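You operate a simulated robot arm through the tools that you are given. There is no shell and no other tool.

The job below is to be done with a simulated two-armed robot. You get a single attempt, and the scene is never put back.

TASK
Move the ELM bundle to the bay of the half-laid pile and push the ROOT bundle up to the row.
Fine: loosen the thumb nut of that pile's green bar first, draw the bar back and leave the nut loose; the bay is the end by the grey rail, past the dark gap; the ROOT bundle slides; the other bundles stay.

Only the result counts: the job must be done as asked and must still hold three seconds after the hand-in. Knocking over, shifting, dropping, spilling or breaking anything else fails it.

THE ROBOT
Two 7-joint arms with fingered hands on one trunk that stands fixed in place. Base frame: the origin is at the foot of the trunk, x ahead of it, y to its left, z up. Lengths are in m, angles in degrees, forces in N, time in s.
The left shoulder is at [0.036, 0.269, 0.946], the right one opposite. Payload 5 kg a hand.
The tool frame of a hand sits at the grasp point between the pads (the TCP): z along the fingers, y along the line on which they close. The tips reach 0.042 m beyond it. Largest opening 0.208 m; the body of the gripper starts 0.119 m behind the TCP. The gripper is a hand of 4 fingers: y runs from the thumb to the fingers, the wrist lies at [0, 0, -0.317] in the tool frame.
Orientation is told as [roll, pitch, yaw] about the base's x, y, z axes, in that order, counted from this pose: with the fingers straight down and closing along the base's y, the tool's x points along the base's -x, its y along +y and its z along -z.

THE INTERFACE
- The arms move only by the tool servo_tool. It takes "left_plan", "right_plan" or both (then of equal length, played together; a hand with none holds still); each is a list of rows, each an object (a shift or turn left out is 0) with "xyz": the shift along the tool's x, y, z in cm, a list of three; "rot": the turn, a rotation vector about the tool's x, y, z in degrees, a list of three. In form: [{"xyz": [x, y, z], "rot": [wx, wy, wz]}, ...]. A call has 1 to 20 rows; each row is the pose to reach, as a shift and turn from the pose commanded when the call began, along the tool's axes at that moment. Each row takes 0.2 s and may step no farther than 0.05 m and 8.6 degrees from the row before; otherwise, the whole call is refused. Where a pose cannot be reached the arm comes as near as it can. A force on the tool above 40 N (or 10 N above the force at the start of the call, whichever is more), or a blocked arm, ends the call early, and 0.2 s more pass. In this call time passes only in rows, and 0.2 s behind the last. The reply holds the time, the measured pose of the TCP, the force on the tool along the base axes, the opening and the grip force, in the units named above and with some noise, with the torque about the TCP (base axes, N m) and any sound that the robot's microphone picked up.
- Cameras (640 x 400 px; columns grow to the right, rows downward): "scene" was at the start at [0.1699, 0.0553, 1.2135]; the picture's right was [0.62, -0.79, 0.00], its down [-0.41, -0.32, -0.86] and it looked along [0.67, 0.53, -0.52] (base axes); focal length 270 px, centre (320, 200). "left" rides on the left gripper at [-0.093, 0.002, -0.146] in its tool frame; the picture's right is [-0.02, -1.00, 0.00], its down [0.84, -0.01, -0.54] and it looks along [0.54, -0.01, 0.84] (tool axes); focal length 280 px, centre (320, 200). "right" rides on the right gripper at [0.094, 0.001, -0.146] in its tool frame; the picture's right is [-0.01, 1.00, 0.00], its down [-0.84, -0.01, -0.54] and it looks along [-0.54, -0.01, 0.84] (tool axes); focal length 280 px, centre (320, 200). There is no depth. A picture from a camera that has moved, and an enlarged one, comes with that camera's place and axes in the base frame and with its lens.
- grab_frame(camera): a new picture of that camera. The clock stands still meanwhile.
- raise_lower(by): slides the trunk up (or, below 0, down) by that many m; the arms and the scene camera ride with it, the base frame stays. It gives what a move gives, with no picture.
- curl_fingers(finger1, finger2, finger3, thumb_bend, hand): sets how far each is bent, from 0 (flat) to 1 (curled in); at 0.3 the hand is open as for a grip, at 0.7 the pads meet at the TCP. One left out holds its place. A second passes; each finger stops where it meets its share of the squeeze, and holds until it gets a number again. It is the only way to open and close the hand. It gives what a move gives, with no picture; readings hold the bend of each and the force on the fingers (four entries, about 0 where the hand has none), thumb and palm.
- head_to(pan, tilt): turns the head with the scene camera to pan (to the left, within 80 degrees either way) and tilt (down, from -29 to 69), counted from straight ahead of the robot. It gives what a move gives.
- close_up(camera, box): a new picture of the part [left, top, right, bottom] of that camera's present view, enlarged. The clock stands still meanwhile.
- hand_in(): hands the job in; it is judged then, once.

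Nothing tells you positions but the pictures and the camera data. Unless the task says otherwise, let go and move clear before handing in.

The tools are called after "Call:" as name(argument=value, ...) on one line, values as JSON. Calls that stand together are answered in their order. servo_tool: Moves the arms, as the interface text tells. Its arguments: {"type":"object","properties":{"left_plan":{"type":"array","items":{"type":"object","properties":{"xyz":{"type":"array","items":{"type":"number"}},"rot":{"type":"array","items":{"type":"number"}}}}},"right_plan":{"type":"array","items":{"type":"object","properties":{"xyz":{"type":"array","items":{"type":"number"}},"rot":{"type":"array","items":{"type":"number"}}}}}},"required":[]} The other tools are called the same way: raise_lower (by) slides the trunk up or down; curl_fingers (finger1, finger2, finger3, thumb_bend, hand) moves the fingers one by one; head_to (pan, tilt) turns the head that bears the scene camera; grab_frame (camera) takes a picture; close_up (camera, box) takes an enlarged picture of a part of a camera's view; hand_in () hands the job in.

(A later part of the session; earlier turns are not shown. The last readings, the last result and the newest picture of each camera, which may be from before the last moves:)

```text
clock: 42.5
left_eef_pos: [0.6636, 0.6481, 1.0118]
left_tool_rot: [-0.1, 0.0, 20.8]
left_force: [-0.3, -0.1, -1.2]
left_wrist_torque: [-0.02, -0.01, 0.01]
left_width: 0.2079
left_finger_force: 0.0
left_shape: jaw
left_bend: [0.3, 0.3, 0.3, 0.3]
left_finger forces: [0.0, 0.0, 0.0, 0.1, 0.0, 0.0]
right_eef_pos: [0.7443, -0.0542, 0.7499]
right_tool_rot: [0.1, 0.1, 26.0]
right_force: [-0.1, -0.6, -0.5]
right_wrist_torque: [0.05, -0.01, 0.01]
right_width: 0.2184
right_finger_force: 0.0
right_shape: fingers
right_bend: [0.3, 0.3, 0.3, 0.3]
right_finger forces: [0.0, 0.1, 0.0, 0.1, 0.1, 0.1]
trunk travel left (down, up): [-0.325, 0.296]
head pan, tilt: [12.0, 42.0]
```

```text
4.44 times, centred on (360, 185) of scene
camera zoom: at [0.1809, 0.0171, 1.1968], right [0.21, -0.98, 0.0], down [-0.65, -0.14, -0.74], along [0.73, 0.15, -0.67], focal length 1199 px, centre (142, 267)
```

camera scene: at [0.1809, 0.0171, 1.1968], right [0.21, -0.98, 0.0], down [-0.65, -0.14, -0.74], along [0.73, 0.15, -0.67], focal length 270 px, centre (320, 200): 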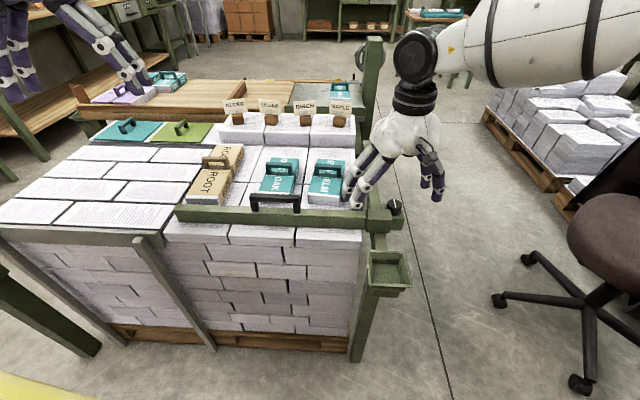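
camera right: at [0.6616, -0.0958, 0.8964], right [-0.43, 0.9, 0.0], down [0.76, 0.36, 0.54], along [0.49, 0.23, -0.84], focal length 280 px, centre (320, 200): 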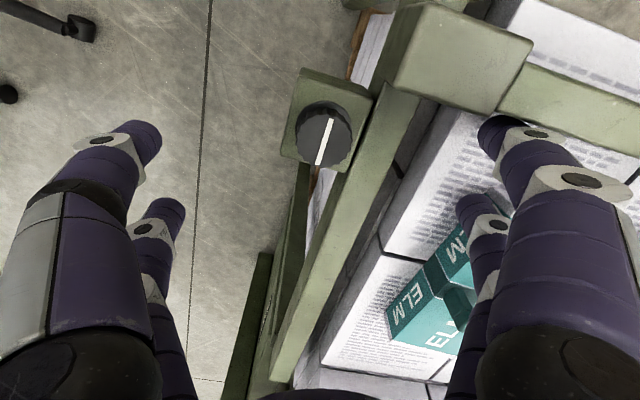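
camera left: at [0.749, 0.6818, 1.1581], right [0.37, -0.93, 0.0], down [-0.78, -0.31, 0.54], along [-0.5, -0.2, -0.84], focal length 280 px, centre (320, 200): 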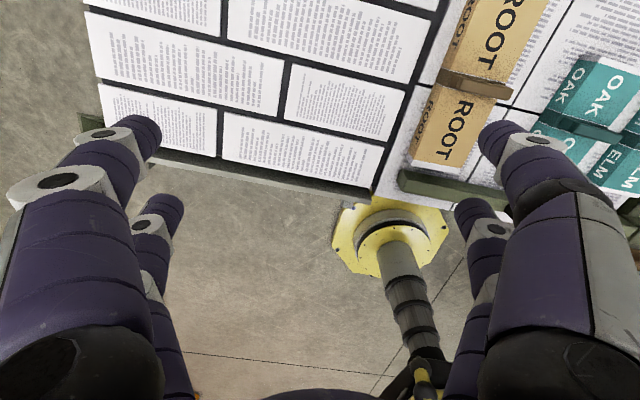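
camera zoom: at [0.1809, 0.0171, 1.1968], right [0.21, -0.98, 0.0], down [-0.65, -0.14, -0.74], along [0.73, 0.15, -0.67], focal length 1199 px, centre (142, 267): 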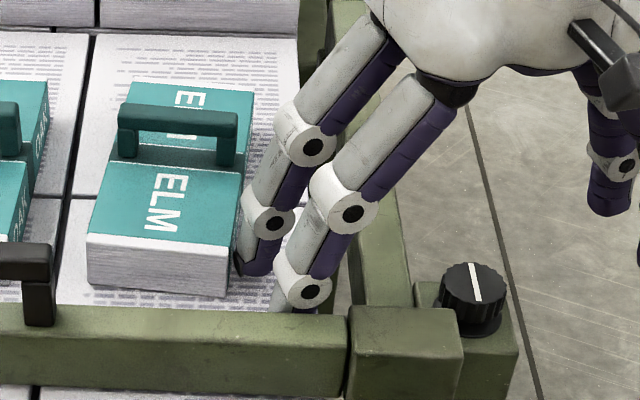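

Nothing is hooked; fingers stand just right of ELM. I'll lift straight up and then move the right hand away.

Call:
servo_tool(right_plan=[{"xyz": [0, -0.3, -3]}, {"xyz": [0, -0.5, -7]}, {"xyz": [0, -0.5, -11]}, {"xyz": [0, -0.5, -15]}, {"xyz": [0, -0.5, -19]}, {"xyz": [0, -0.5, -23]}, {"xyz": [0, -4.5, -25]}, {"xyz": [0, -8.5, -27]}, {"xyz": [0, -12.5, -28]}, {"xyz": [0, -16.5, -28]}])

Call:
grab_frame(camera="scene")

Call:
close_up(camera="scene", box=[240, 140, 420, 270])

```text
clock: 44.7
left_eef_pos: [0.6638, 0.6482, 1.0126]
left_tool_rot: [0.0, 0.1, 20.8]
left_force: [0.7, -1.4, 0.9]
left_wrist_torque: [0.1, 0.04, 0.02]
left_width: 0.2078
left_finger_force: 0.0
left_shape: jaw
left_bend: [0.3, 0.3, 0.3, 0.3]
left_finger forces: [0.0, 0.0, 0.1, 0.0, 0.0, 0.1]
right_eef_pos: [0.8202, -0.2045, 1.0303]
right_tool_rot: [0.2, 0.1, 26.0]
right_force: [-0.1, 1.0, -0.9]
right_wrist_torque: [0.04, 0.01, -0.01]
right_width: 0.2186
right_finger_force: 0.1
right_shape: fingers
right_bend: [0.3, 0.3, 0.3, 0.3]
right_finger forces: [0.0, 0.0, 0.0, 0.0, 0.0, 0.0]
trunk travel left (down, up): [-0.325, 0.296]
head pan, tilt: [12.0, 42.0]
```

```text
taken
camera scene: at [0.1812, 0.0166, 1.1967], right [0.21, -0.98, 0.0], down [-0.65, -0.14, -0.74], along [0.73, 0.15, -0.67], focal length 270 px, centre (320, 200)
```

scene: 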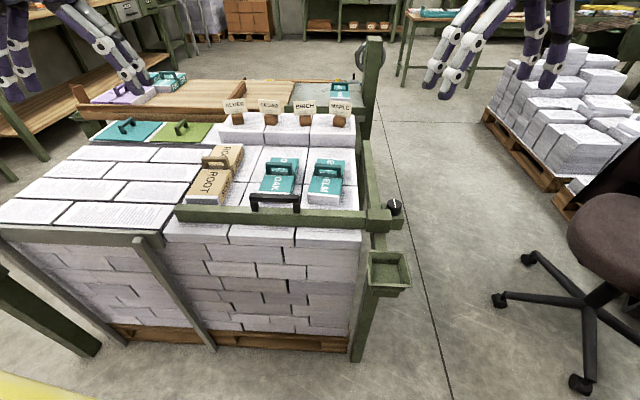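

```text
3.08 times, centred on (330, 205) of scene
camera zoom: at [0.1812, 0.0166, 1.1967], right [0.21, -0.98, 0.0], down [-0.65, -0.14, -0.74], along [0.73, 0.15, -0.67], focal length 830 px, centre (289, 185)
```

zoom: 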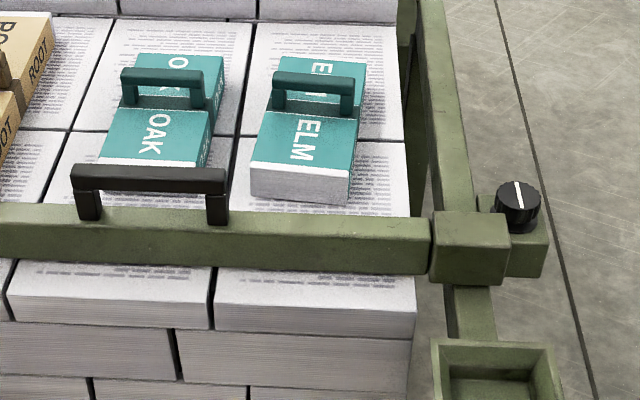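

The nut's line has turned about 90° from its index, and ELM was nudged ~2 cm left (it is to be moved anyway; OAK untouched). Next I'll use the left hand, digits closed as a two-pronged fork, over the bar's black handle at about (0.621, 0.217).

Call:
curl_fingers(hand="left", finger1=0.68, finger2=0.68, finger3=0.68, thumb_bend=0.68)

Call:
servo_tool(left_plan=[{"xyz": [1.93, -3.88, 1.1], "rot": [0, 0, 1.2]}, {"xyz": [3.85, -7.76, 2.2], "rot": [0, 0, 2.4]}, {"xyz": [5.78, -11.64, 3.3], "rot": [0, 0, 3.6]}, {"xyz": [7.71, -15.52, 4.4], "rot": [0, 0, 4.8]}, {"xyz": [9.64, -19.4, 5.5], "rot": [0, 0, 6]}, {"xyz": [11.56, -23.27, 6.6], "rot": [0, 0, 7.2]}, {"xyz": [13.49, -27.15, 7.7], "rot": [0, 0, 8.4]}, {"xyz": [15.42, -31.03, 8.8], "rot": [0, 0, 9.6]}, {"xyz": [17.34, -34.91, 9.9], "rot": [0, 0, 10.8]}, {"xyz": [19.27, -38.79, 11], "rot": [0, 0, 12]}])

Call:
grab_frame(camera="left")

Call:
close_up(camera="scene", box=[180, 60, 380, 240])

```text
clock: 45.7
left_eef_pos: [0.6631, 0.6479, 1.0132]
left_tool_rot: [0.1, 0.1, 20.8]
left_force: [0.4, 0.2, 1.6]
left_wrist_torque: [-0.01, -0.01, -0.01]
left_width: 0.0208
left_finger_force: 0.0
left_shape: fingers
left_bend: [0.68, 0.68, 0.68, 0.68]
left_finger forces: [0.0, 0.0, 0.0, 0.0, 0.0, 0.0]
right_eef_pos: [0.8205, -0.2031, 1.0318]
right_tool_rot: [-0.1, 0.1, 26.0]
right_force: [-0.4, -0.3, -0.4]
right_wrist_torque: [-0.01, 0.01, 0.03]
right_width: 0.2183
right_finger_force: 0.1
right_shape: fingers
right_bend: [0.3, 0.3, 0.3, 0.3]
right_finger forces: [0.1, 0.0, 0.1, 0.1, 0.1, 0.0]
trunk travel left (down, up): [-0.325, 0.296]
head pan, tilt: [12.0, 42.0]
```

```text
clock: 47.9
left_eef_pos: [0.6167, 0.2171, 0.9015]
left_tool_rot: [0.0, -0.1, 8.9]
left_force: [-0.3, 0.4, -1.2]
left_wrist_torque: [-0.02, -0.03, -0.01]
left_width: 0.0204
left_finger_force: 0.1
left_shape: fingers
left_bend: [0.68, 0.68, 0.68, 0.68]
left_finger forces: [0.0, 0.0, 0.0, 0.1, 0.0, 0.0]
right_eef_pos: [0.8218, -0.2042, 1.0289]
right_tool_rot: [0.0, 0.2, 26.0]
right_force: [1.4, 0.0, -0.9]
right_wrist_torque: [0.07, 0.12, -0.03]
right_width: 0.2186
right_finger_force: 0.2
right_shape: fingers
right_bend: [0.3, 0.3, 0.3, 0.3]
right_finger forces: [0.0, 0.1, 0.0, 0.0, 0.0, 0.0]
trunk travel left (down, up): [-0.325, 0.296]
head pan, tilt: [12.0, 42.0]
```

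```text
taken
camera left: at [0.7085, 0.2307, 1.0481], right [0.17, -0.99, 0.0], down [-0.83, -0.14, 0.54], along [-0.53, -0.09, -0.84], focal length 280 px, centre (320, 200)
```

left: 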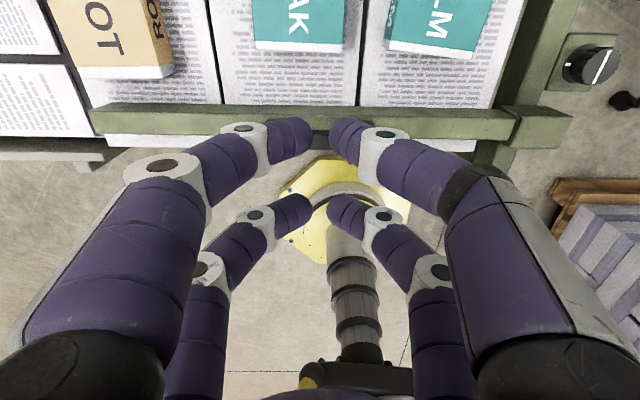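

```text
2.22 times, centred on (280, 150) of scene
camera zoom: at [0.1816, 0.0171, 1.1963], right [0.21, -0.98, 0.0], down [-0.66, -0.14, -0.74], along [0.73, 0.15, -0.67], focal length 599 px, centre (409, 311)
```

zoom: 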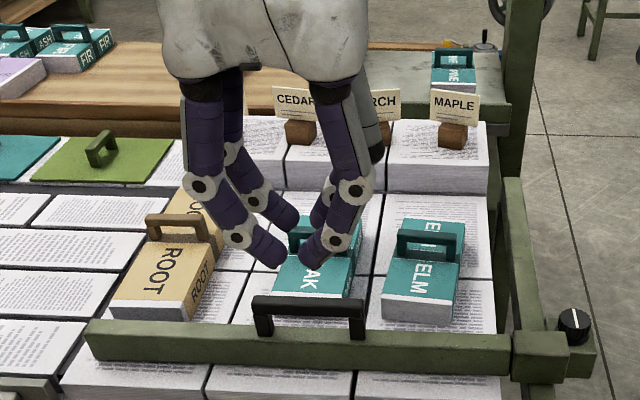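

The fork is above the handle. I'll go down partway and check the alignment.

Call:
servo_tool(left_plan=[{"xyz": [-0.2, 0, 3]}, {"xyz": [-0.4, 0, 5.5]}])

Call:
close_up(camera="left", box=[200, 60, 440, 260])

Call:
close_up(camera="scene", box=[220, 120, 340, 220])

```text
clock: 48.5
left_eef_pos: [0.621, 0.2224, 0.8461]
left_tool_rot: [-0.1, 0.0, 8.7]
left_force: [-0.1, -1.0, -0.1]
left_wrist_torque: [-0.01, 0.0, 0.03]
left_width: 0.0203
left_finger_force: 0.1
left_shape: fingers
left_bend: [0.68, 0.68, 0.68, 0.68]
left_finger forces: [0.0, 0.0, 0.0, 0.1, 0.0, 0.0]
right_eef_pos: [0.8193, -0.2026, 1.0303]
right_tool_rot: [0.1, 0.2, 26.0]
right_force: [1.0, 0.4, -0.6]
right_wrist_torque: [-0.04, 0.07, 0.03]
right_width: 0.2184
right_finger_force: 0.0
right_shape: fingers
right_bend: [0.3, 0.3, 0.3, 0.3]
right_finger forces: [0.1, 0.0, 0.0, 0.0, 0.1, 0.0]
trunk travel left (down, up): [-0.325, 0.296]
head pan, tilt: [12.0, 42.0]
```

```text
2.00 times, centred on (320, 160) of left
camera zoom: at [0.7123, 0.2354, 0.9927], right [0.17, -0.99, 0.0], down [-0.83, -0.14, 0.54], along [-0.53, -0.09, -0.84], focal length 561 px, centre (320, 280)
```

zoom: 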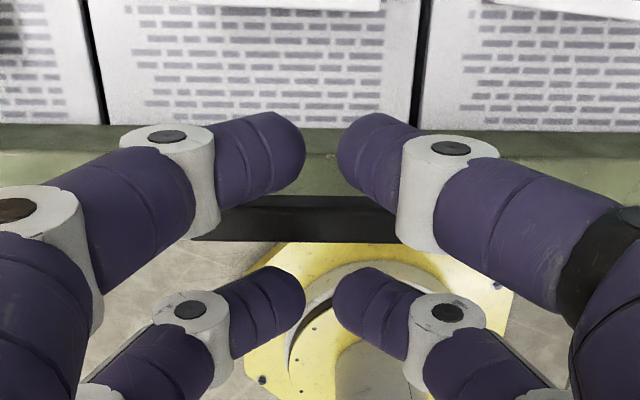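

```text
4.00 times, centred on (280, 170) of scene
camera zoom: at [0.1811, 0.0172, 1.1968], right [0.21, -0.98, 0.0], down [-0.65, -0.14, -0.74], along [0.73, 0.15, -0.67], focal length 1079 px, centre (480, 320)
```

zoom: 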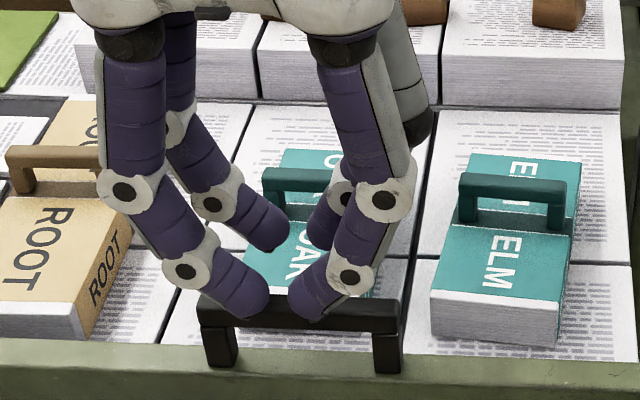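

The handle sits about 1 cm nearer than my fork centre. I'll shift toward me and re-check before lowering over it.

Call:
servo_tool(left_plan=[{"xyz": [1.0, -0.4, 0.3]}])

Call:
close_up(camera="left", box=[200, 60, 440, 260])

Call:
close_up(camera="scene", box=[220, 140, 340, 220])

```text
clock: 48.9
left_eef_pos: [0.6109, 0.2138, 0.8448]
left_tool_rot: [0.0, 0.0, 8.9]
left_force: [0.0, 0.6, -0.2]
left_wrist_torque: [-0.01, 0.03, 0.03]
left_width: 0.0203
left_finger_force: 0.1
left_shape: fingers
left_bend: [0.68, 0.68, 0.68, 0.68]
left_finger forces: [0.0, 0.1, 0.1, 0.0, 0.0, 0.1]
right_eef_pos: [0.82, -0.2035, 1.0304]
right_tool_rot: [0.0, 0.1, 26.0]
right_force: [-0.8, -0.2, -0.1]
right_wrist_torque: [0.0, 0.05, 0.0]
right_width: 0.2184
right_finger_force: 0.1
right_shape: fingers
right_bend: [0.3, 0.3, 0.3, 0.3]
right_finger forces: [0.1, 0.0, 0.0, 0.0, 0.1, 0.0]
trunk travel left (down, up): [-0.325, 0.296]
head pan, tilt: [12.0, 42.0]
```

```text
2.00 times, centred on (320, 160) of left
camera zoom: at [0.7024, 0.2284, 0.9909], right [0.17, -0.99, 0.0], down [-0.83, -0.14, 0.54], along [-0.53, -0.09, -0.84], focal length 561 px, centre (320, 280)
```

zoom: 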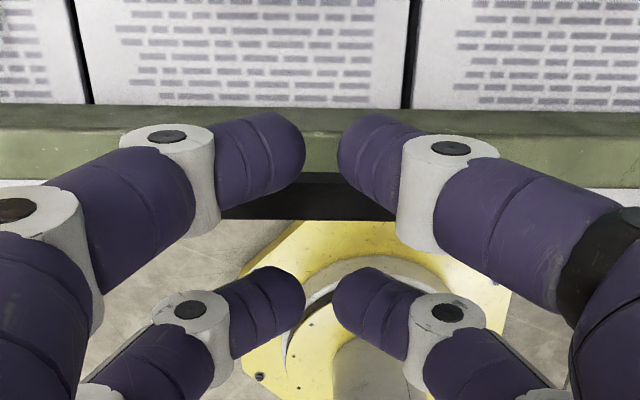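

```text
5.00 times, centred on (280, 180) of scene
camera zoom: at [0.181, 0.0171, 1.1968], right [0.21, -0.98, 0.0], down [-0.65, -0.14, -0.74], along [0.73, 0.15, -0.67], focal length 1349 px, centre (520, 300)
```

zoom: 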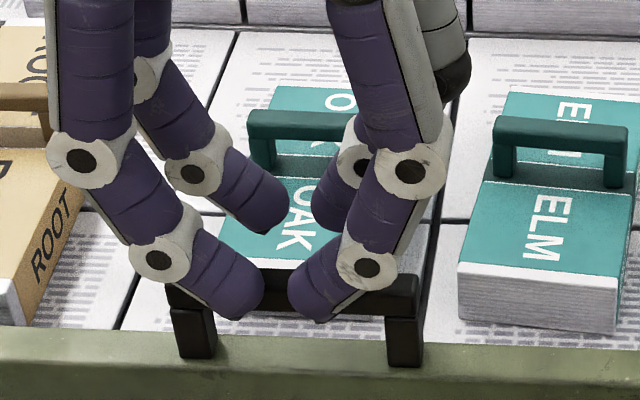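

Aligned now. Lowering the fork over the handle.

Call:
servo_tool(left_plan=[{"xyz": [0, 0, 1.7]}, {"xyz": [0, 0, 3.4]}, {"xyz": [0, 0, 4.8]}])

Call:
close_up(camera="left", box=[200, 60, 440, 260])

Call:
close_up(camera="scene", box=[220, 140, 340, 220])

```text
clock: 49.7
left_eef_pos: [0.6124, 0.2119, 0.7954]
left_tool_rot: [0.0, 0.0, 8.8]
left_force: [-1.0, -0.9, -0.3]
left_wrist_torque: [-0.02, 0.02, -0.01]
left_width: 0.0205
left_finger_force: 0.1
left_shape: fingers
left_bend: [0.68, 0.68, 0.68, 0.68]
left_finger forces: [0.1, 0.0, 0.0, 0.0, 0.0, 0.0]
right_eef_pos: [0.8195, -0.2035, 1.03]
right_tool_rot: [0.1, 0.2, 26.1]
right_force: [0.5, 0.0, -0.2]
right_wrist_torque: [-0.03, 0.04, -0.01]
right_width: 0.2184
right_finger_force: 0.0
right_shape: fingers
right_bend: [0.3, 0.3, 0.3, 0.3]
right_finger forces: [0.1, 0.1, 0.0, 0.1, 0.0, 0.1]
trunk travel left (down, up): [-0.325, 0.296]
head pan, tilt: [12.0, 42.0]
```

```text
2.00 times, centred on (320, 160) of left
camera zoom: at [0.7036, 0.2261, 0.9422], right [0.17, -0.99, 0.0], down [-0.83, -0.14, 0.54], along [-0.53, -0.09, -0.84], focal length 561 px, centre (320, 280)
```

zoom: 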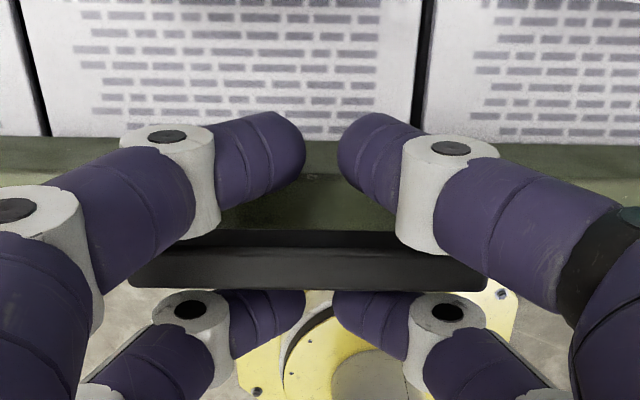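

```text
5.00 times, centred on (280, 180) of scene
camera zoom: at [0.1811, 0.0171, 1.1967], right [0.21, -0.98, 0.0], down [-0.65, -0.14, -0.74], along [0.73, 0.15, -0.67], focal length 1349 px, centre (520, 300)
```

zoom: 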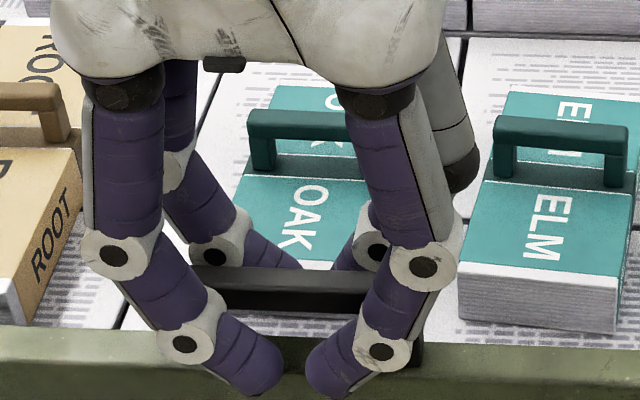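

The fork straddles the crossbar with no contact. Now I'll draw the bar back toward me in small steps.

Call:
servo_tool(left_plan=[{"xyz": [1, 0, 0]}, {"xyz": [2, 0, 0]}, {"xyz": [3, 0, 0]}, {"xyz": [4, 0, 0]}])

Call:
grab_frame(camera="scene")

Call:
close_up(camera="scene", box=[240, 140, 420, 270])

```text
clock: 50.7
left_eef_pos: [0.5733, 0.206, 0.7961]
left_tool_rot: [0.0, 0.0, 8.7]
left_force: [0.4, -1.0, 1.7]
left_wrist_torque: [0.02, 0.02, 0.0]
left_width: 0.0202
left_finger_force: 0.1
left_shape: fingers
left_bend: [0.68, 0.68, 0.68, 0.68]
left_finger forces: [0.5, 0.0, 0.0, 0.0, 0.1, 0.0]
right_eef_pos: [0.8193, -0.2027, 1.0312]
right_tool_rot: [-0.1, 0.1, 25.9]
right_force: [-0.3, 0.1, -0.1]
right_wrist_torque: [-0.02, 0.03, -0.02]
right_width: 0.2184
right_finger_force: 0.1
right_shape: fingers
right_bend: [0.3, 0.3, 0.3, 0.3]
right_finger forces: [0.0, 0.0, 0.0, 0.1, 0.1, 0.0]
trunk travel left (down, up): [-0.325, 0.296]
head pan, tilt: [12.0, 42.0]
```

```text
taken
camera scene: at [0.1809, 0.0171, 1.1968], right [0.21, -0.98, 0.0], down [-0.65, -0.14, -0.74], along [0.73, 0.15, -0.67], focal length 270 px, centre (320, 200)
```

scene: 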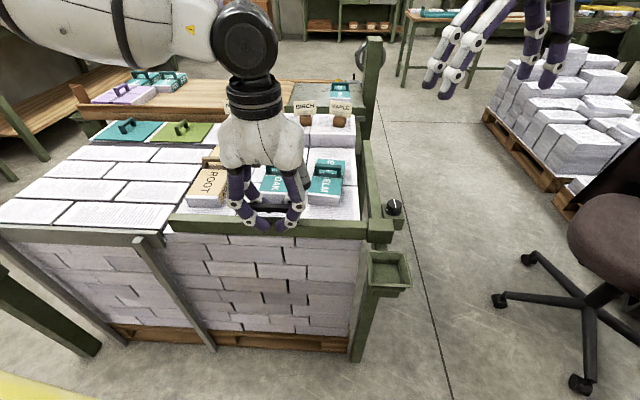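

```text
3.08 times, centred on (330, 205) of scene
camera zoom: at [0.1809, 0.0171, 1.1968], right [0.21, -0.98, 0.0], down [-0.65, -0.14, -0.74], along [0.73, 0.15, -0.67], focal length 830 px, centre (289, 185)
```

zoom: 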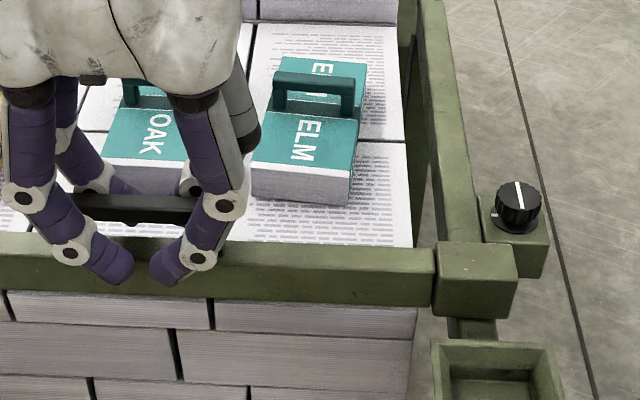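

The bar slides freely with the nut loose. I'll keep drawing it back until it meets its stop.

Call:
servo_tool(left_plan=[{"xyz": [1, 0, 0]}, {"xyz": [2, 0, 0]}, {"xyz": [3, 0, 0]}])

Call:
close_up(camera="scene", box=[240, 140, 420, 270])

```text
clock: 51.2
left_eef_pos: [0.5665, 0.2057, 0.7965]
left_tool_rot: [-0.2, -0.7, 9.0]
left_force: [18.6, 0.4, -8.7]
left_wrist_torque: [-0.35, -0.04, -0.55]
left_width: 0.0203
left_finger_force: 9.0
left_shape: fingers
left_bend: [0.68, 0.68, 0.68, 0.68]
left_finger forces: [15.0, 0.0, 0.0, 0.0, 3.5, 0.0]
right_eef_pos: [0.8214, -0.2039, 1.0307]
right_tool_rot: [0.0, 0.0, 26.0]
right_force: [-0.3, -0.2, 1.4]
right_wrist_torque: [0.0, -0.06, -0.01]
right_width: 0.2184
right_finger_force: 0.2
right_shape: fingers
right_bend: [0.3, 0.3, 0.3, 0.3]
right_finger forces: [0.1, 0.1, 0.0, 0.1, 0.0, 0.0]
trunk travel left (down, up): [-0.325, 0.296]
head pan, tilt: [12.0, 42.0]
stopped in row 2 (left hand): the force on the tool passed its limit at 48 N (the readings are from after the stop); the commanded pose is now the measured one
```

```text
3.08 times, centred on (330, 205) of scene
camera zoom: at [0.1815, 0.0171, 1.1966], right [0.21, -0.98, 0.0], down [-0.65, -0.14, -0.74], along [0.73, 0.15, -0.67], focal length 830 px, centre (289, 185)
```

zoom: 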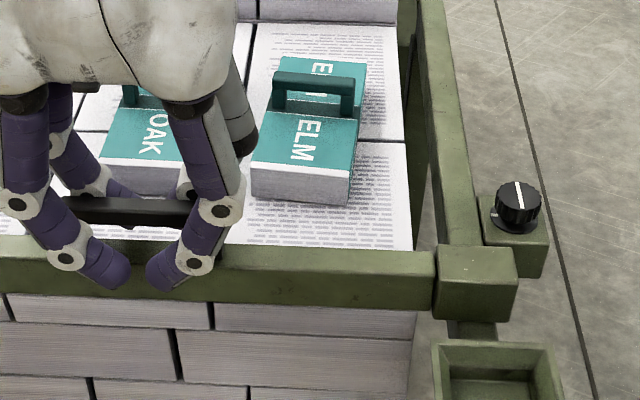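

The bar is against its rear stop (the force limit tripped). I'll ease off a little, lift the fork clear, and review the bar.

Call:
servo_tool(left_plan=[{"xyz": [-0.8, 0, 0]}, {"xyz": [-0.8, 0, -3]}, {"xyz": [-0.8, 0, -7]}, {"xyz": [-0.8, 0, -11]}, {"xyz": [-0.8, 0, -15]}, {"xyz": [-0.8, 4, -18]}, {"xyz": [-0.8, 8, -20]}, {"xyz": [-0.8, 12, -22]}, {"xyz": [-0.8, 16, -24]}])

Call:
grab_frame(camera="scene")

Call:
close_up(camera="scene", box=[240, 140, 420, 270])

Call:
close_up(camera="scene", box=[140, 110, 320, 240])

```text
clock: 53.2
left_eef_pos: [0.5464, 0.3655, 1.0361]
left_tool_rot: [-0.1, -0.6, 8.8]
left_force: [-0.2, -0.3, -0.1]
left_wrist_torque: [-0.01, -0.01, 0.04]
left_width: 0.0201
left_finger_force: 0.1
left_shape: fingers
left_bend: [0.68, 0.68, 0.68, 0.68]
left_finger forces: [0.1, 0.1, 0.0, 0.1, 0.0, 0.1]
right_eef_pos: [0.8189, -0.2026, 1.031]
right_tool_rot: [-0.1, 0.0, 26.0]
right_force: [-0.5, 0.4, 0.7]
right_wrist_torque: [-0.09, -0.02, -0.01]
right_width: 0.2183
right_finger_force: 0.1
right_shape: fingers
right_bend: [0.3, 0.3, 0.3, 0.3]
right_finger forces: [0.0, 0.0, 0.0, 0.1, 0.0, 0.1]
trunk travel left (down, up): [-0.325, 0.296]
head pan, tilt: [12.0, 42.0]
```

```text
taken
camera scene: at [0.1807, 0.0172, 1.1969], right [0.21, -0.98, 0.0], down [-0.65, -0.14, -0.74], along [0.73, 0.15, -0.67], focal length 270 px, centre (320, 200)
```

scene: 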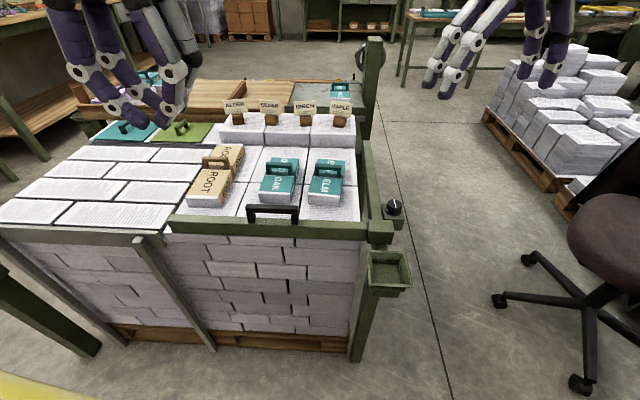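

```text
3.08 times, centred on (330, 205) of scene
camera zoom: at [0.1807, 0.0172, 1.1969], right [0.21, -0.98, 0.0], down [-0.65, -0.14, -0.74], along [0.73, 0.15, -0.67], focal length 830 px, centre (289, 185)
```

zoom: 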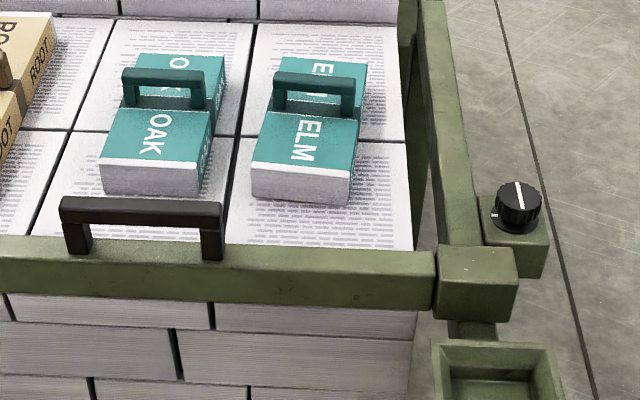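

```text
3.08 times, centred on (230, 175) of scene
camera zoom: at [0.1807, 0.0172, 1.1969], right [0.21, -0.98, 0.0], down [-0.65, -0.14, -0.74], along [0.73, 0.15, -0.67], focal length 830 px, centre (597, 277)
```

zoom: 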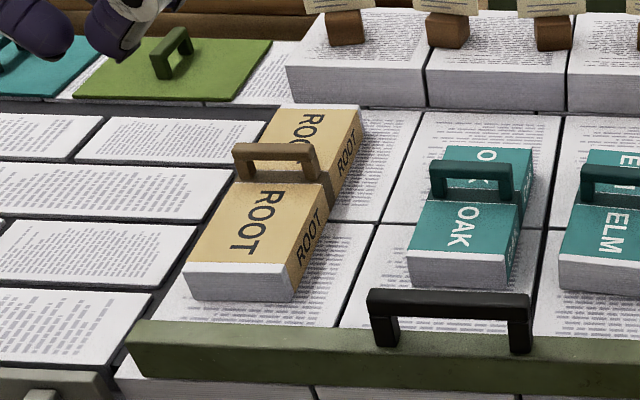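

The bar is fully drawn back and the nut's line stands about 90° from its mark. Now ELM: I'll open the left hand, bring it above ELM and measure the bundle.

Call:
curl_fingers(hand="left", finger1=0.3, finger2=0.3, finger3=0.3, thumb_bend=0.3)

Call:
close_up(camera="scene", box=[296, 150, 360, 214])

Call:
servo_tool(left_plan=[{"xyz": [-2.5, -2.8, 0]}, {"xyz": [-5, -5.6, 0]}, {"xyz": [-7.5, -8.4, 0.5]}, {"xyz": [-10, -11.2, 1.5]}, {"xyz": [-12.5, -14, 3]}, {"xyz": [-15, -16.8, 5]}, {"xyz": [-17.5, -19.6, 7]}, {"xyz": [-19.1, -22, 9]}, {"xyz": [-19.1, -24, 10]}])

Call:
grab_frame(camera="left")

```text
clock: 54.2
left_eef_pos: [0.5459, 0.3656, 1.037]
left_tool_rot: [-0.1, -0.6, 8.9]
left_force: [-0.1, 0.3, -0.1]
left_wrist_torque: [0.03, -0.03, 0.02]
left_width: 0.2184
left_finger_force: 0.1
left_shape: fingers
left_bend: [0.3, 0.3, 0.3, 0.3]
left_finger forces: [0.0, 0.0, 0.0, 0.0, 0.1, 0.0]
right_eef_pos: [0.8196, -0.2044, 1.0311]
right_tool_rot: [0.0, 0.1, 25.9]
right_force: [0.1, 0.2, -0.4]
right_wrist_torque: [0.02, -0.03, 0.01]
right_width: 0.2183
right_finger_force: 0.0
right_shape: fingers
right_bend: [0.3, 0.3, 0.3, 0.3]
right_finger forces: [0.0, 0.0, 0.0, 0.1, 0.1, 0.0]
trunk travel left (down, up): [-0.325, 0.296]
head pan, tilt: [12.0, 42.0]
```

```text
6.25 times, centred on (328, 182) of scene
camera zoom: at [0.1809, 0.0171, 1.1968], right [0.21, -0.98, 0.0], down [-0.65, -0.14, -0.74], along [0.73, 0.15, -0.67], focal length 1686 px, centre (270, 312)
```

zoom: 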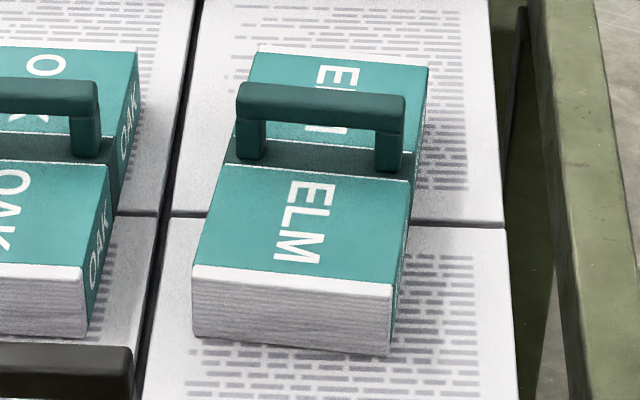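

```text
clock: 56.2
left_eef_pos: [0.7347, 0.2667, 0.9806]
left_tool_rot: [-0.3, -0.8, 9.1]
left_force: [-2.4, -1.5, 3.8]
left_wrist_torque: [0.15, -0.33, -0.01]
left_width: 0.2187
left_finger_force: 0.0
left_shape: fingers
left_bend: [0.3, 0.3, 0.3, 0.3]
left_finger forces: [0.0, 0.1, 0.0, 0.1, 0.0, 0.0]
left hand out of reach, approached as far as the arm can: row 6, 7, 8, 9
right_eef_pos: [0.8167, -0.2041, 1.0392]
right_tool_rot: [0.0, -0.4, 25.9]
right_force: [-2.8, -1.4, 4.8]
right_wrist_torque: [0.06, -0.48, -0.03]
right_width: 0.2186
right_finger_force: 0.1
right_shape: fingers
right_bend: [0.3, 0.3, 0.3, 0.3]
right_finger forces: [0.0, 0.0, 0.0, 0.1, 0.0, 0.0]
trunk travel left (down, up): [-0.325, 0.296]
head pan, tilt: [12.0, 42.0]
```

```text
taken
camera left: at [0.8228, 0.282, 1.129], right [0.17, -0.99, 0.01], down [-0.84, -0.14, 0.53], along [-0.52, -0.1, -0.85], focal length 280 px, centre (320, 200)
```

left: 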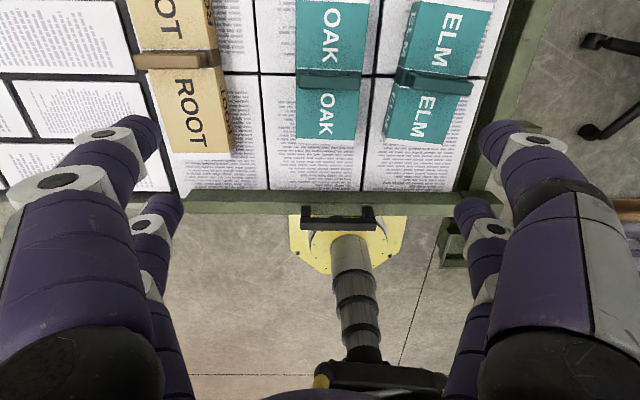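

The left arm was limited short of ELM. I'll let it settle and see where it stands and why.

Call:
servo_tool(left_plan=[{"xyz": [0, 0, 0]}, {"xyz": [0, 0, 0]}])

Call:
head_to(pan=12, tilt=20)

Call:
grab_frame(camera="scene")

```text
clock: 56.8
left_eef_pos: [0.7379, 0.2695, 0.9746]
left_tool_rot: [-0.2, -0.5, 9.2]
left_force: [0.6, 0.7, -0.6]
left_wrist_torque: [0.01, 0.08, -0.02]
left_width: 0.2187
left_finger_force: 0.0
left_shape: fingers
left_bend: [0.3, 0.3, 0.3, 0.3]
left_finger forces: [0.0, 0.0, 0.1, 0.0, 0.1, 0.1]
right_eef_pos: [0.8205, -0.2038, 1.0303]
right_tool_rot: [0.1, 0.1, 26.0]
right_force: [-0.1, -0.5, -0.3]
right_wrist_torque: [0.01, 0.08, 0.03]
right_width: 0.2183
right_finger_force: 0.0
right_shape: fingers
right_bend: [0.3, 0.3, 0.3, 0.3]
right_finger forces: [0.0, 0.1, 0.0, 0.0, 0.0, 0.0]
trunk travel left (down, up): [-0.325, 0.296]
head pan, tilt: [12.0, 42.0]
```

```text
clock: 57.6
left_eef_pos: [0.7356, 0.2678, 0.9758]
left_tool_rot: [-0.3, -0.6, 9.2]
left_force: [-0.2, 0.2, 0.5]
left_wrist_torque: [-0.01, -0.01, 0.01]
left_width: 0.2185
left_finger_force: 0.1
left_shape: fingers
left_bend: [0.3, 0.3, 0.3, 0.3]
left_finger forces: [0.1, 0.0, 0.0, 0.0, 0.1, 0.0]
right_eef_pos: [0.8195, -0.2031, 1.0309]
right_tool_rot: [0.0, 0.1, 26.0]
right_force: [-0.8, -0.1, -0.4]
right_wrist_torque: [-0.02, -0.08, 0.01]
right_width: 0.2185
right_finger_force: 0.0
right_shape: fingers
right_bend: [0.3, 0.3, 0.3, 0.3]
right_finger forces: [0.0, 0.0, 0.0, 0.0, 0.0, 0.1]
trunk travel left (down, up): [-0.325, 0.296]
head pan, tilt: [12.0, 20.0]
```

```text
taken
camera scene: at [0.1902, 0.0191, 1.2311], right [0.21, -0.98, 0.0], down [-0.34, -0.07, -0.94], along [0.92, 0.2, -0.34], focal length 270 px, centre (320, 200)
```

scene: 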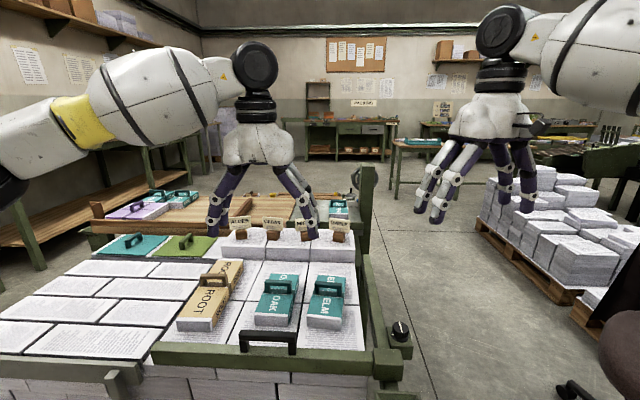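

ELM's centre is about (0.788, 0.124), top z≈0.737, turned about 3°. I'll approach at a lower height, where the arm reaches better, and turn the hand to match.

Call:
servo_tool(left_plan=[{"xyz": [0, 0, 4], "rot": [0, 0, 1]}, {"xyz": [0, 0, 7.5], "rot": [0, 0, 2]}, {"xyz": [-0.5, -3.5, 7.5], "rot": [0, 0, 3.5]}, {"xyz": [-1.2, -7, 7.5], "rot": [0, 0, 5]}, {"xyz": [-2, -10.5, 7.5], "rot": [0, 0, 6.3]}, {"xyz": [-2.9, -15.0, 7.5], "rot": [0, 0, 6.3]}])

Call:
grab_frame(camera="left")

```text
clock: 59.0
left_eef_pos: [0.7259, 0.2372, 0.8993]
left_tool_rot: [0.0, -0.7, 2.7]
left_force: [-0.9, 0.9, 0.4]
left_wrist_torque: [0.02, -0.06, 0.0]
left_width: 0.2184
left_finger_force: 0.0
left_shape: fingers
left_bend: [0.3, 0.3, 0.3, 0.3]
left_finger forces: [0.1, 0.1, 0.0, 0.0, 0.0, 0.0]
left hand out of reach, approached as far as the arm can: row 3, 4, 5, 6
right_eef_pos: [0.8195, -0.203, 1.0319]
right_tool_rot: [0.0, 0.0, 26.1]
right_force: [0.0, -0.4, 0.4]
right_wrist_torque: [0.0, -0.05, -0.01]
right_width: 0.2185
right_finger_force: 0.0
right_shape: fingers
right_bend: [0.3, 0.3, 0.3, 0.3]
right_finger forces: [0.0, 0.1, 0.0, 0.0, 0.0, 0.0]
trunk travel left (down, up): [-0.325, 0.296]
head pan, tilt: [12.0, 20.0]
```

```text
taken
camera left: at [0.8177, 0.2409, 1.0458], right [0.06, -1.0, 0.0], down [-0.85, -0.05, 0.53], along [-0.53, -0.03, -0.85], focal length 280 px, centre (320, 200)
```

left: 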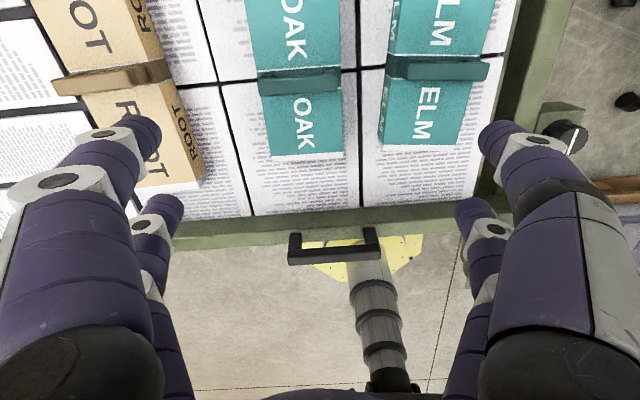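

The arm still stops short at this hand angle. I'll try a more clockwise hand yaw, which should suit a cross-body reach.

Call:
servo_tool(left_plan=[{"rot": [0, 0.3, 8]}, {"rot": [0, 0.5, 16]}, {"rot": [0, 0.7, 24]}, {"xyz": [-1, -3, 0], "rot": [0, 0.7, 24]}, {"xyz": [-3, -6, 0], "rot": [0, 0.7, 24]}, {"xyz": [-5, -9, 0], "rot": [0, 0.7, 24]}, {"xyz": [-6, -11.3, 0], "rot": [0, 0.7, 24]}])

Call:
grab_frame(camera="left")

Call:
grab_frame(camera="scene")

```text
clock: 60.6
left_eef_pos: [0.7279, 0.2368, 0.9001]
left_tool_rot: [0.0, 0.1, -21.3]
left_force: [0.0, 0.1, -0.1]
left_wrist_torque: [0.0, 0.02, -0.04]
left_width: 0.2184
left_finger_force: 0.1
left_shape: fingers
left_bend: [0.3, 0.3, 0.3, 0.3]
left_finger forces: [0.0, 0.0, 0.0, 0.1, 0.0, 0.0]
left hand out of reach, approached as far as the arm can: row 4, 5, 6, 7
right_eef_pos: [0.8195, -0.203, 1.0306]
right_tool_rot: [0.0, 0.1, 26.1]
right_force: [-0.4, 0.3, -0.8]
right_wrist_torque: [-0.01, 0.06, 0.02]
right_width: 0.2183
right_finger_force: 0.0
right_shape: fingers
right_bend: [0.3, 0.3, 0.3, 0.3]
right_finger forces: [0.0, 0.1, 0.1, 0.0, 0.0, 0.0]
trunk travel left (down, up): [-0.325, 0.296]
head pan, tilt: [12.0, 20.0]
```

```text
taken
camera left: at [0.8146, 0.203, 1.0453], right [-0.35, -0.94, 0.0], down [-0.79, 0.29, 0.54], along [-0.51, 0.19, -0.84], focal length 280 px, centre (320, 200)
```

left: 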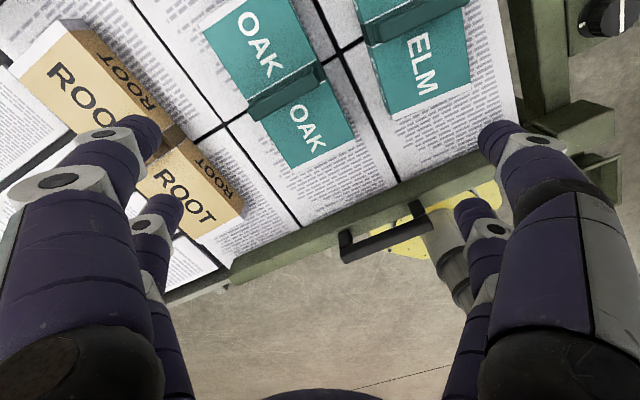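

```text
taken
camera scene: at [0.1906, 0.0191, 1.2311], right [0.21, -0.98, 0.0], down [-0.33, -0.07, -0.94], along [0.92, 0.2, -0.34], focal length 270 px, centre (320, 200)
```

scene: 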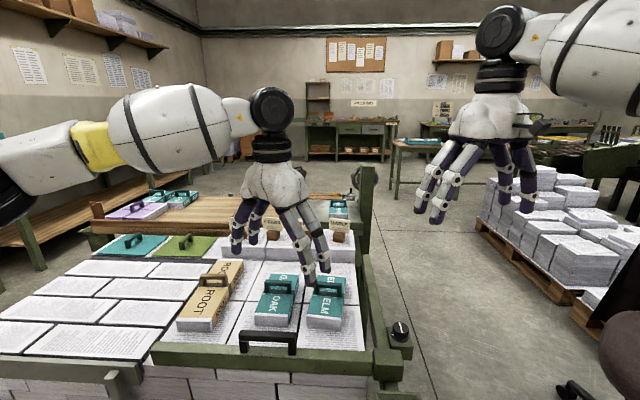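

The position rather than the wrist angle is limiting, so the elbow posture seems stuck. I'll pull the left hand back near the body and re-extend toward ELM along a different line.

Call:
servo_tool(left_plan=[{"xyz": [4, 0, -1]}, {"xyz": [8, 0, -2]}, {"xyz": [12, 0, -2]}, {"xyz": [16, 0, -2]}, {"xyz": [20, 0, -2]}, {"xyz": [23, -3, -2]}, {"xyz": [23, -7, -2]}, {"xyz": [23, -11, -2]}])

Call:
servo_tool(left_plan=[{"xyz": [-4, 0, 0]}, {"xyz": [-8, 0, 0]}, {"xyz": [-12, 0, 0]}, {"xyz": [-16, 0, 0]}, {"xyz": [-20, 0, 0]}, {"xyz": [-24, 0, 0]}])

```text
clock: 62.4
left_eef_pos: [0.471, 0.2277, 0.9184]
left_tool_rot: [0.0, 0.3, -21.2]
left_force: [-0.3, 0.5, 0.0]
left_wrist_torque: [-0.08, 0.06, 0.02]
left_width: 0.2187
left_finger_force: 0.0
left_shape: fingers
left_bend: [0.3, 0.3, 0.3, 0.3]
left_finger forces: [0.1, 0.0, 0.0, 0.0, 0.0, 0.1]
right_eef_pos: [0.8207, -0.2017, 1.0312]
right_tool_rot: [0.1, 0.1, 26.0]
right_force: [-0.6, 0.6, -0.4]
right_wrist_torque: [-0.01, 0.05, -0.02]
right_width: 0.2185
right_finger_force: 0.0
right_shape: fingers
right_bend: [0.3, 0.3, 0.3, 0.3]
right_finger forces: [0.0, 0.0, 0.0, 0.0, 0.0, 0.1]
trunk travel left (down, up): [-0.325, 0.296]
head pan, tilt: [12.0, 20.0]
```

```text
clock: 63.8
left_eef_pos: [0.6251, 0.1814, 0.9164]
left_tool_rot: [-0.2, 0.0, -21.1]
left_force: [0.3, 0.3, -2.1]
left_wrist_torque: [-0.04, 0.16, -0.01]
left_width: 0.2187
left_finger_force: 0.0
left_shape: fingers
left_bend: [0.3, 0.3, 0.3, 0.3]
left_finger forces: [0.0, 0.0, 0.0, 0.1, 0.0, 0.1]
left hand out of reach, approached as far as the arm can: row 4, 5, 6
right_eef_pos: [0.8207, -0.2034, 1.0301]
right_tool_rot: [0.2, 0.2, 26.0]
right_force: [1.5, 1.0, -1.1]
right_wrist_torque: [0.01, 0.21, 0.03]
right_width: 0.2184
right_finger_force: 0.0
right_shape: fingers
right_bend: [0.3, 0.3, 0.3, 0.3]
right_finger forces: [0.0, 0.0, 0.1, 0.1, 0.0, 0.1]
trunk travel left (down, up): [-0.325, 0.296]
head pan, tilt: [12.0, 20.0]
```

The limit looks like an elbow-out posture constraint. I'll raise the trunk so the arm works lower relative to the shoulder and test the reach again.

Call:
raise_lower(by=0.22)

Call:
servo_tool(left_plan=[{"xyz": [0, 0, 4]}, {"xyz": [0, 0, 8]}, {"xyz": [0, 0, 12]}, {"xyz": [0, 0, 16]}, {"xyz": [0, 0, 20]}, {"xyz": [-4, 0, 20]}, {"xyz": [-8, 0, 20]}, {"xyz": [-12, 0, 20]}, {"xyz": [-16, 0, 20]}])

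```text
clock: 66.2
left_eef_pos: [0.6098, 0.1814, 1.1756]
left_tool_rot: [1.1, -3.2, -21.2]
left_force: [0.5, 1.3, 0.3]
left_wrist_torque: [0.0, 0.07, -0.01]
left_width: 0.2184
left_finger_force: 0.0
left_shape: fingers
left_bend: [0.3, 0.3, 0.3, 0.3]
left_finger forces: [0.1, 0.1, 0.0, 0.0, 0.0, 0.0]
right_eef_pos: [0.8215, -0.2046, 1.2501]
right_tool_rot: [0.0, 0.0, 26.0]
right_force: [0.3, -0.8, -0.5]
right_wrist_torque: [0.02, 0.07, 0.01]
right_width: 0.2186
right_finger_force: 0.0
right_shape: fingers
right_bend: [0.3, 0.3, 0.3, 0.3]
right_finger forces: [0.0, 0.0, 0.0, 0.1, 0.0, 0.0]
trunk travel left (down, up): [-0.545, 0.076]
head pan, tilt: [12.0, 20.0]
```

```text
clock: 68.2
left_eef_pos: [0.7008, 0.2034, 0.9873]
left_tool_rot: [1.0, -3.5, -21.4]
left_force: [-0.5, -0.3, 0.6]
left_wrist_torque: [0.02, -0.01, 0.01]
left_width: 0.2186
left_finger_force: 0.1
left_shape: fingers
left_bend: [0.3, 0.3, 0.3, 0.3]
left_finger forces: [0.1, 0.1, 0.0, 0.0, 0.1, 0.0]
left hand out of reach, approached as far as the arm can: row 6, 7, 8, 9
right_eef_pos: [0.8185, -0.2019, 1.2518]
right_tool_rot: [0.0, 0.0, 26.1]
right_force: [-0.9, 0.1, 0.3]
right_wrist_torque: [0.01, -0.06, -0.02]
right_width: 0.2183
right_finger_force: 0.1
right_shape: fingers
right_bend: [0.3, 0.3, 0.3, 0.3]
right_finger forces: [0.2, 0.0, 0.0, 0.0, 0.0, 0.0]
trunk travel left (down, up): [-0.545, 0.076]
head pan, tilt: [12.0, 20.0]
```

Reach improves when the hand works lower relative to the shoulder. I'll raise the trunk to near its top, bring the hand down to just above the bundles' handles, and try again.

Call:
raise_lower(by=0.07)

Call:
servo_tool(left_plan=[{"xyz": [0, 0, 4], "rot": [0.3, 1, 0]}, {"xyz": [0, 0, 8], "rot": [0.6, 2, 0]}, {"xyz": [0, 0, 12], "rot": [1, 3.5, 0]}, {"xyz": [0, 0, 16], "rot": [1, 3.5, 0]}, {"xyz": [0, 0, 19], "rot": [1, 3.5, 0]}, {"xyz": [-3, -1.1, 19.5], "rot": [1, 3.5, 0]}, {"xyz": [-6, -2.3, 19.5], "rot": [1, 3.5, 0]}, {"xyz": [-9, -3.4, 19.5], "rot": [1, 3.5, 0]}, {"xyz": [-11, -4.2, 19.5], "rot": [1, 3.5, 0]}])

Call:
grab_frame(camera="left")

```text
clock: 69.2
left_eef_pos: [0.6988, 0.2062, 1.0596]
left_tool_rot: [1.2, -3.1, -21.4]
left_force: [0.0, -0.8, -0.8]
left_wrist_torque: [0.01, 0.07, 0.0]
left_width: 0.2185
left_finger_force: 0.0
left_shape: fingers
left_bend: [0.3, 0.3, 0.3, 0.3]
left_finger forces: [0.0, 0.0, 0.0, 0.0, 0.0, 0.1]
right_eef_pos: [0.8203, -0.2027, 1.3206]
right_tool_rot: [0.1, 0.1, 26.0]
right_force: [1.0, -0.1, 0.6]
right_wrist_torque: [-0.05, 0.08, -0.02]
right_width: 0.2184
right_finger_force: 0.0
right_shape: fingers
right_bend: [0.3, 0.3, 0.3, 0.3]
right_finger forces: [0.0, 0.0, 0.0, 0.1, 0.0, 0.0]
trunk travel left (down, up): [-0.615, 0.006]
head pan, tilt: [12.0, 20.0]
```

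```text
clock: 71.2
left_eef_pos: [0.6909, 0.2534, 0.9082]
left_tool_rot: [0.1, 0.1, -21.2]
left_force: [0.3, 0.0, 0.3]
left_wrist_torque: [-0.02, 0.03, 0.01]
left_width: 0.2188
left_finger_force: 0.1
left_shape: fingers
left_bend: [0.3, 0.3, 0.3, 0.3]
left_finger forces: [0.0, 0.0, 0.0, 0.0, 0.1, 0.0]
left hand out of reach, approached as far as the arm can: row 1, 2, 3, 4, 5, 6, 7, 8, 9
right_eef_pos: [0.8204, -0.203, 1.3218]
right_tool_rot: [0.0, 0.1, 25.9]
right_force: [-1.3, 0.0, -0.3]
right_wrist_torque: [-0.01, 0.03, 0.0]
right_width: 0.2183
right_finger_force: 0.0
right_shape: fingers
right_bend: [0.3, 0.3, 0.3, 0.3]
right_finger forces: [0.1, 0.0, 0.0, 0.0, 0.1, 0.0]
trunk travel left (down, up): [-0.615, 0.006]
head pan, tilt: [12.0, 20.0]
```

```text
taken
camera left: at [0.778, 0.2184, 1.0543], right [-0.35, -0.94, 0.0], down [-0.79, 0.29, 0.54], along [-0.51, 0.19, -0.84], focal length 280 px, centre (320, 200)
```

left: 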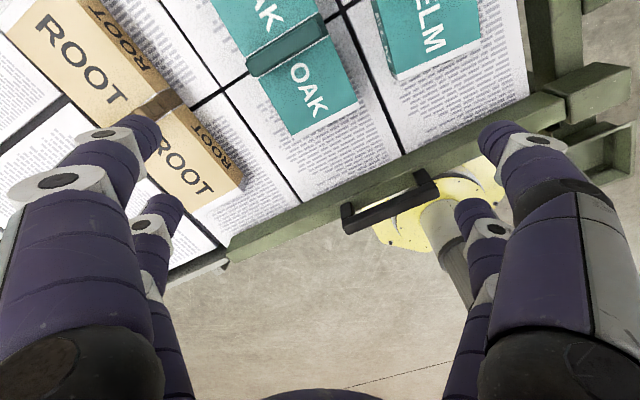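

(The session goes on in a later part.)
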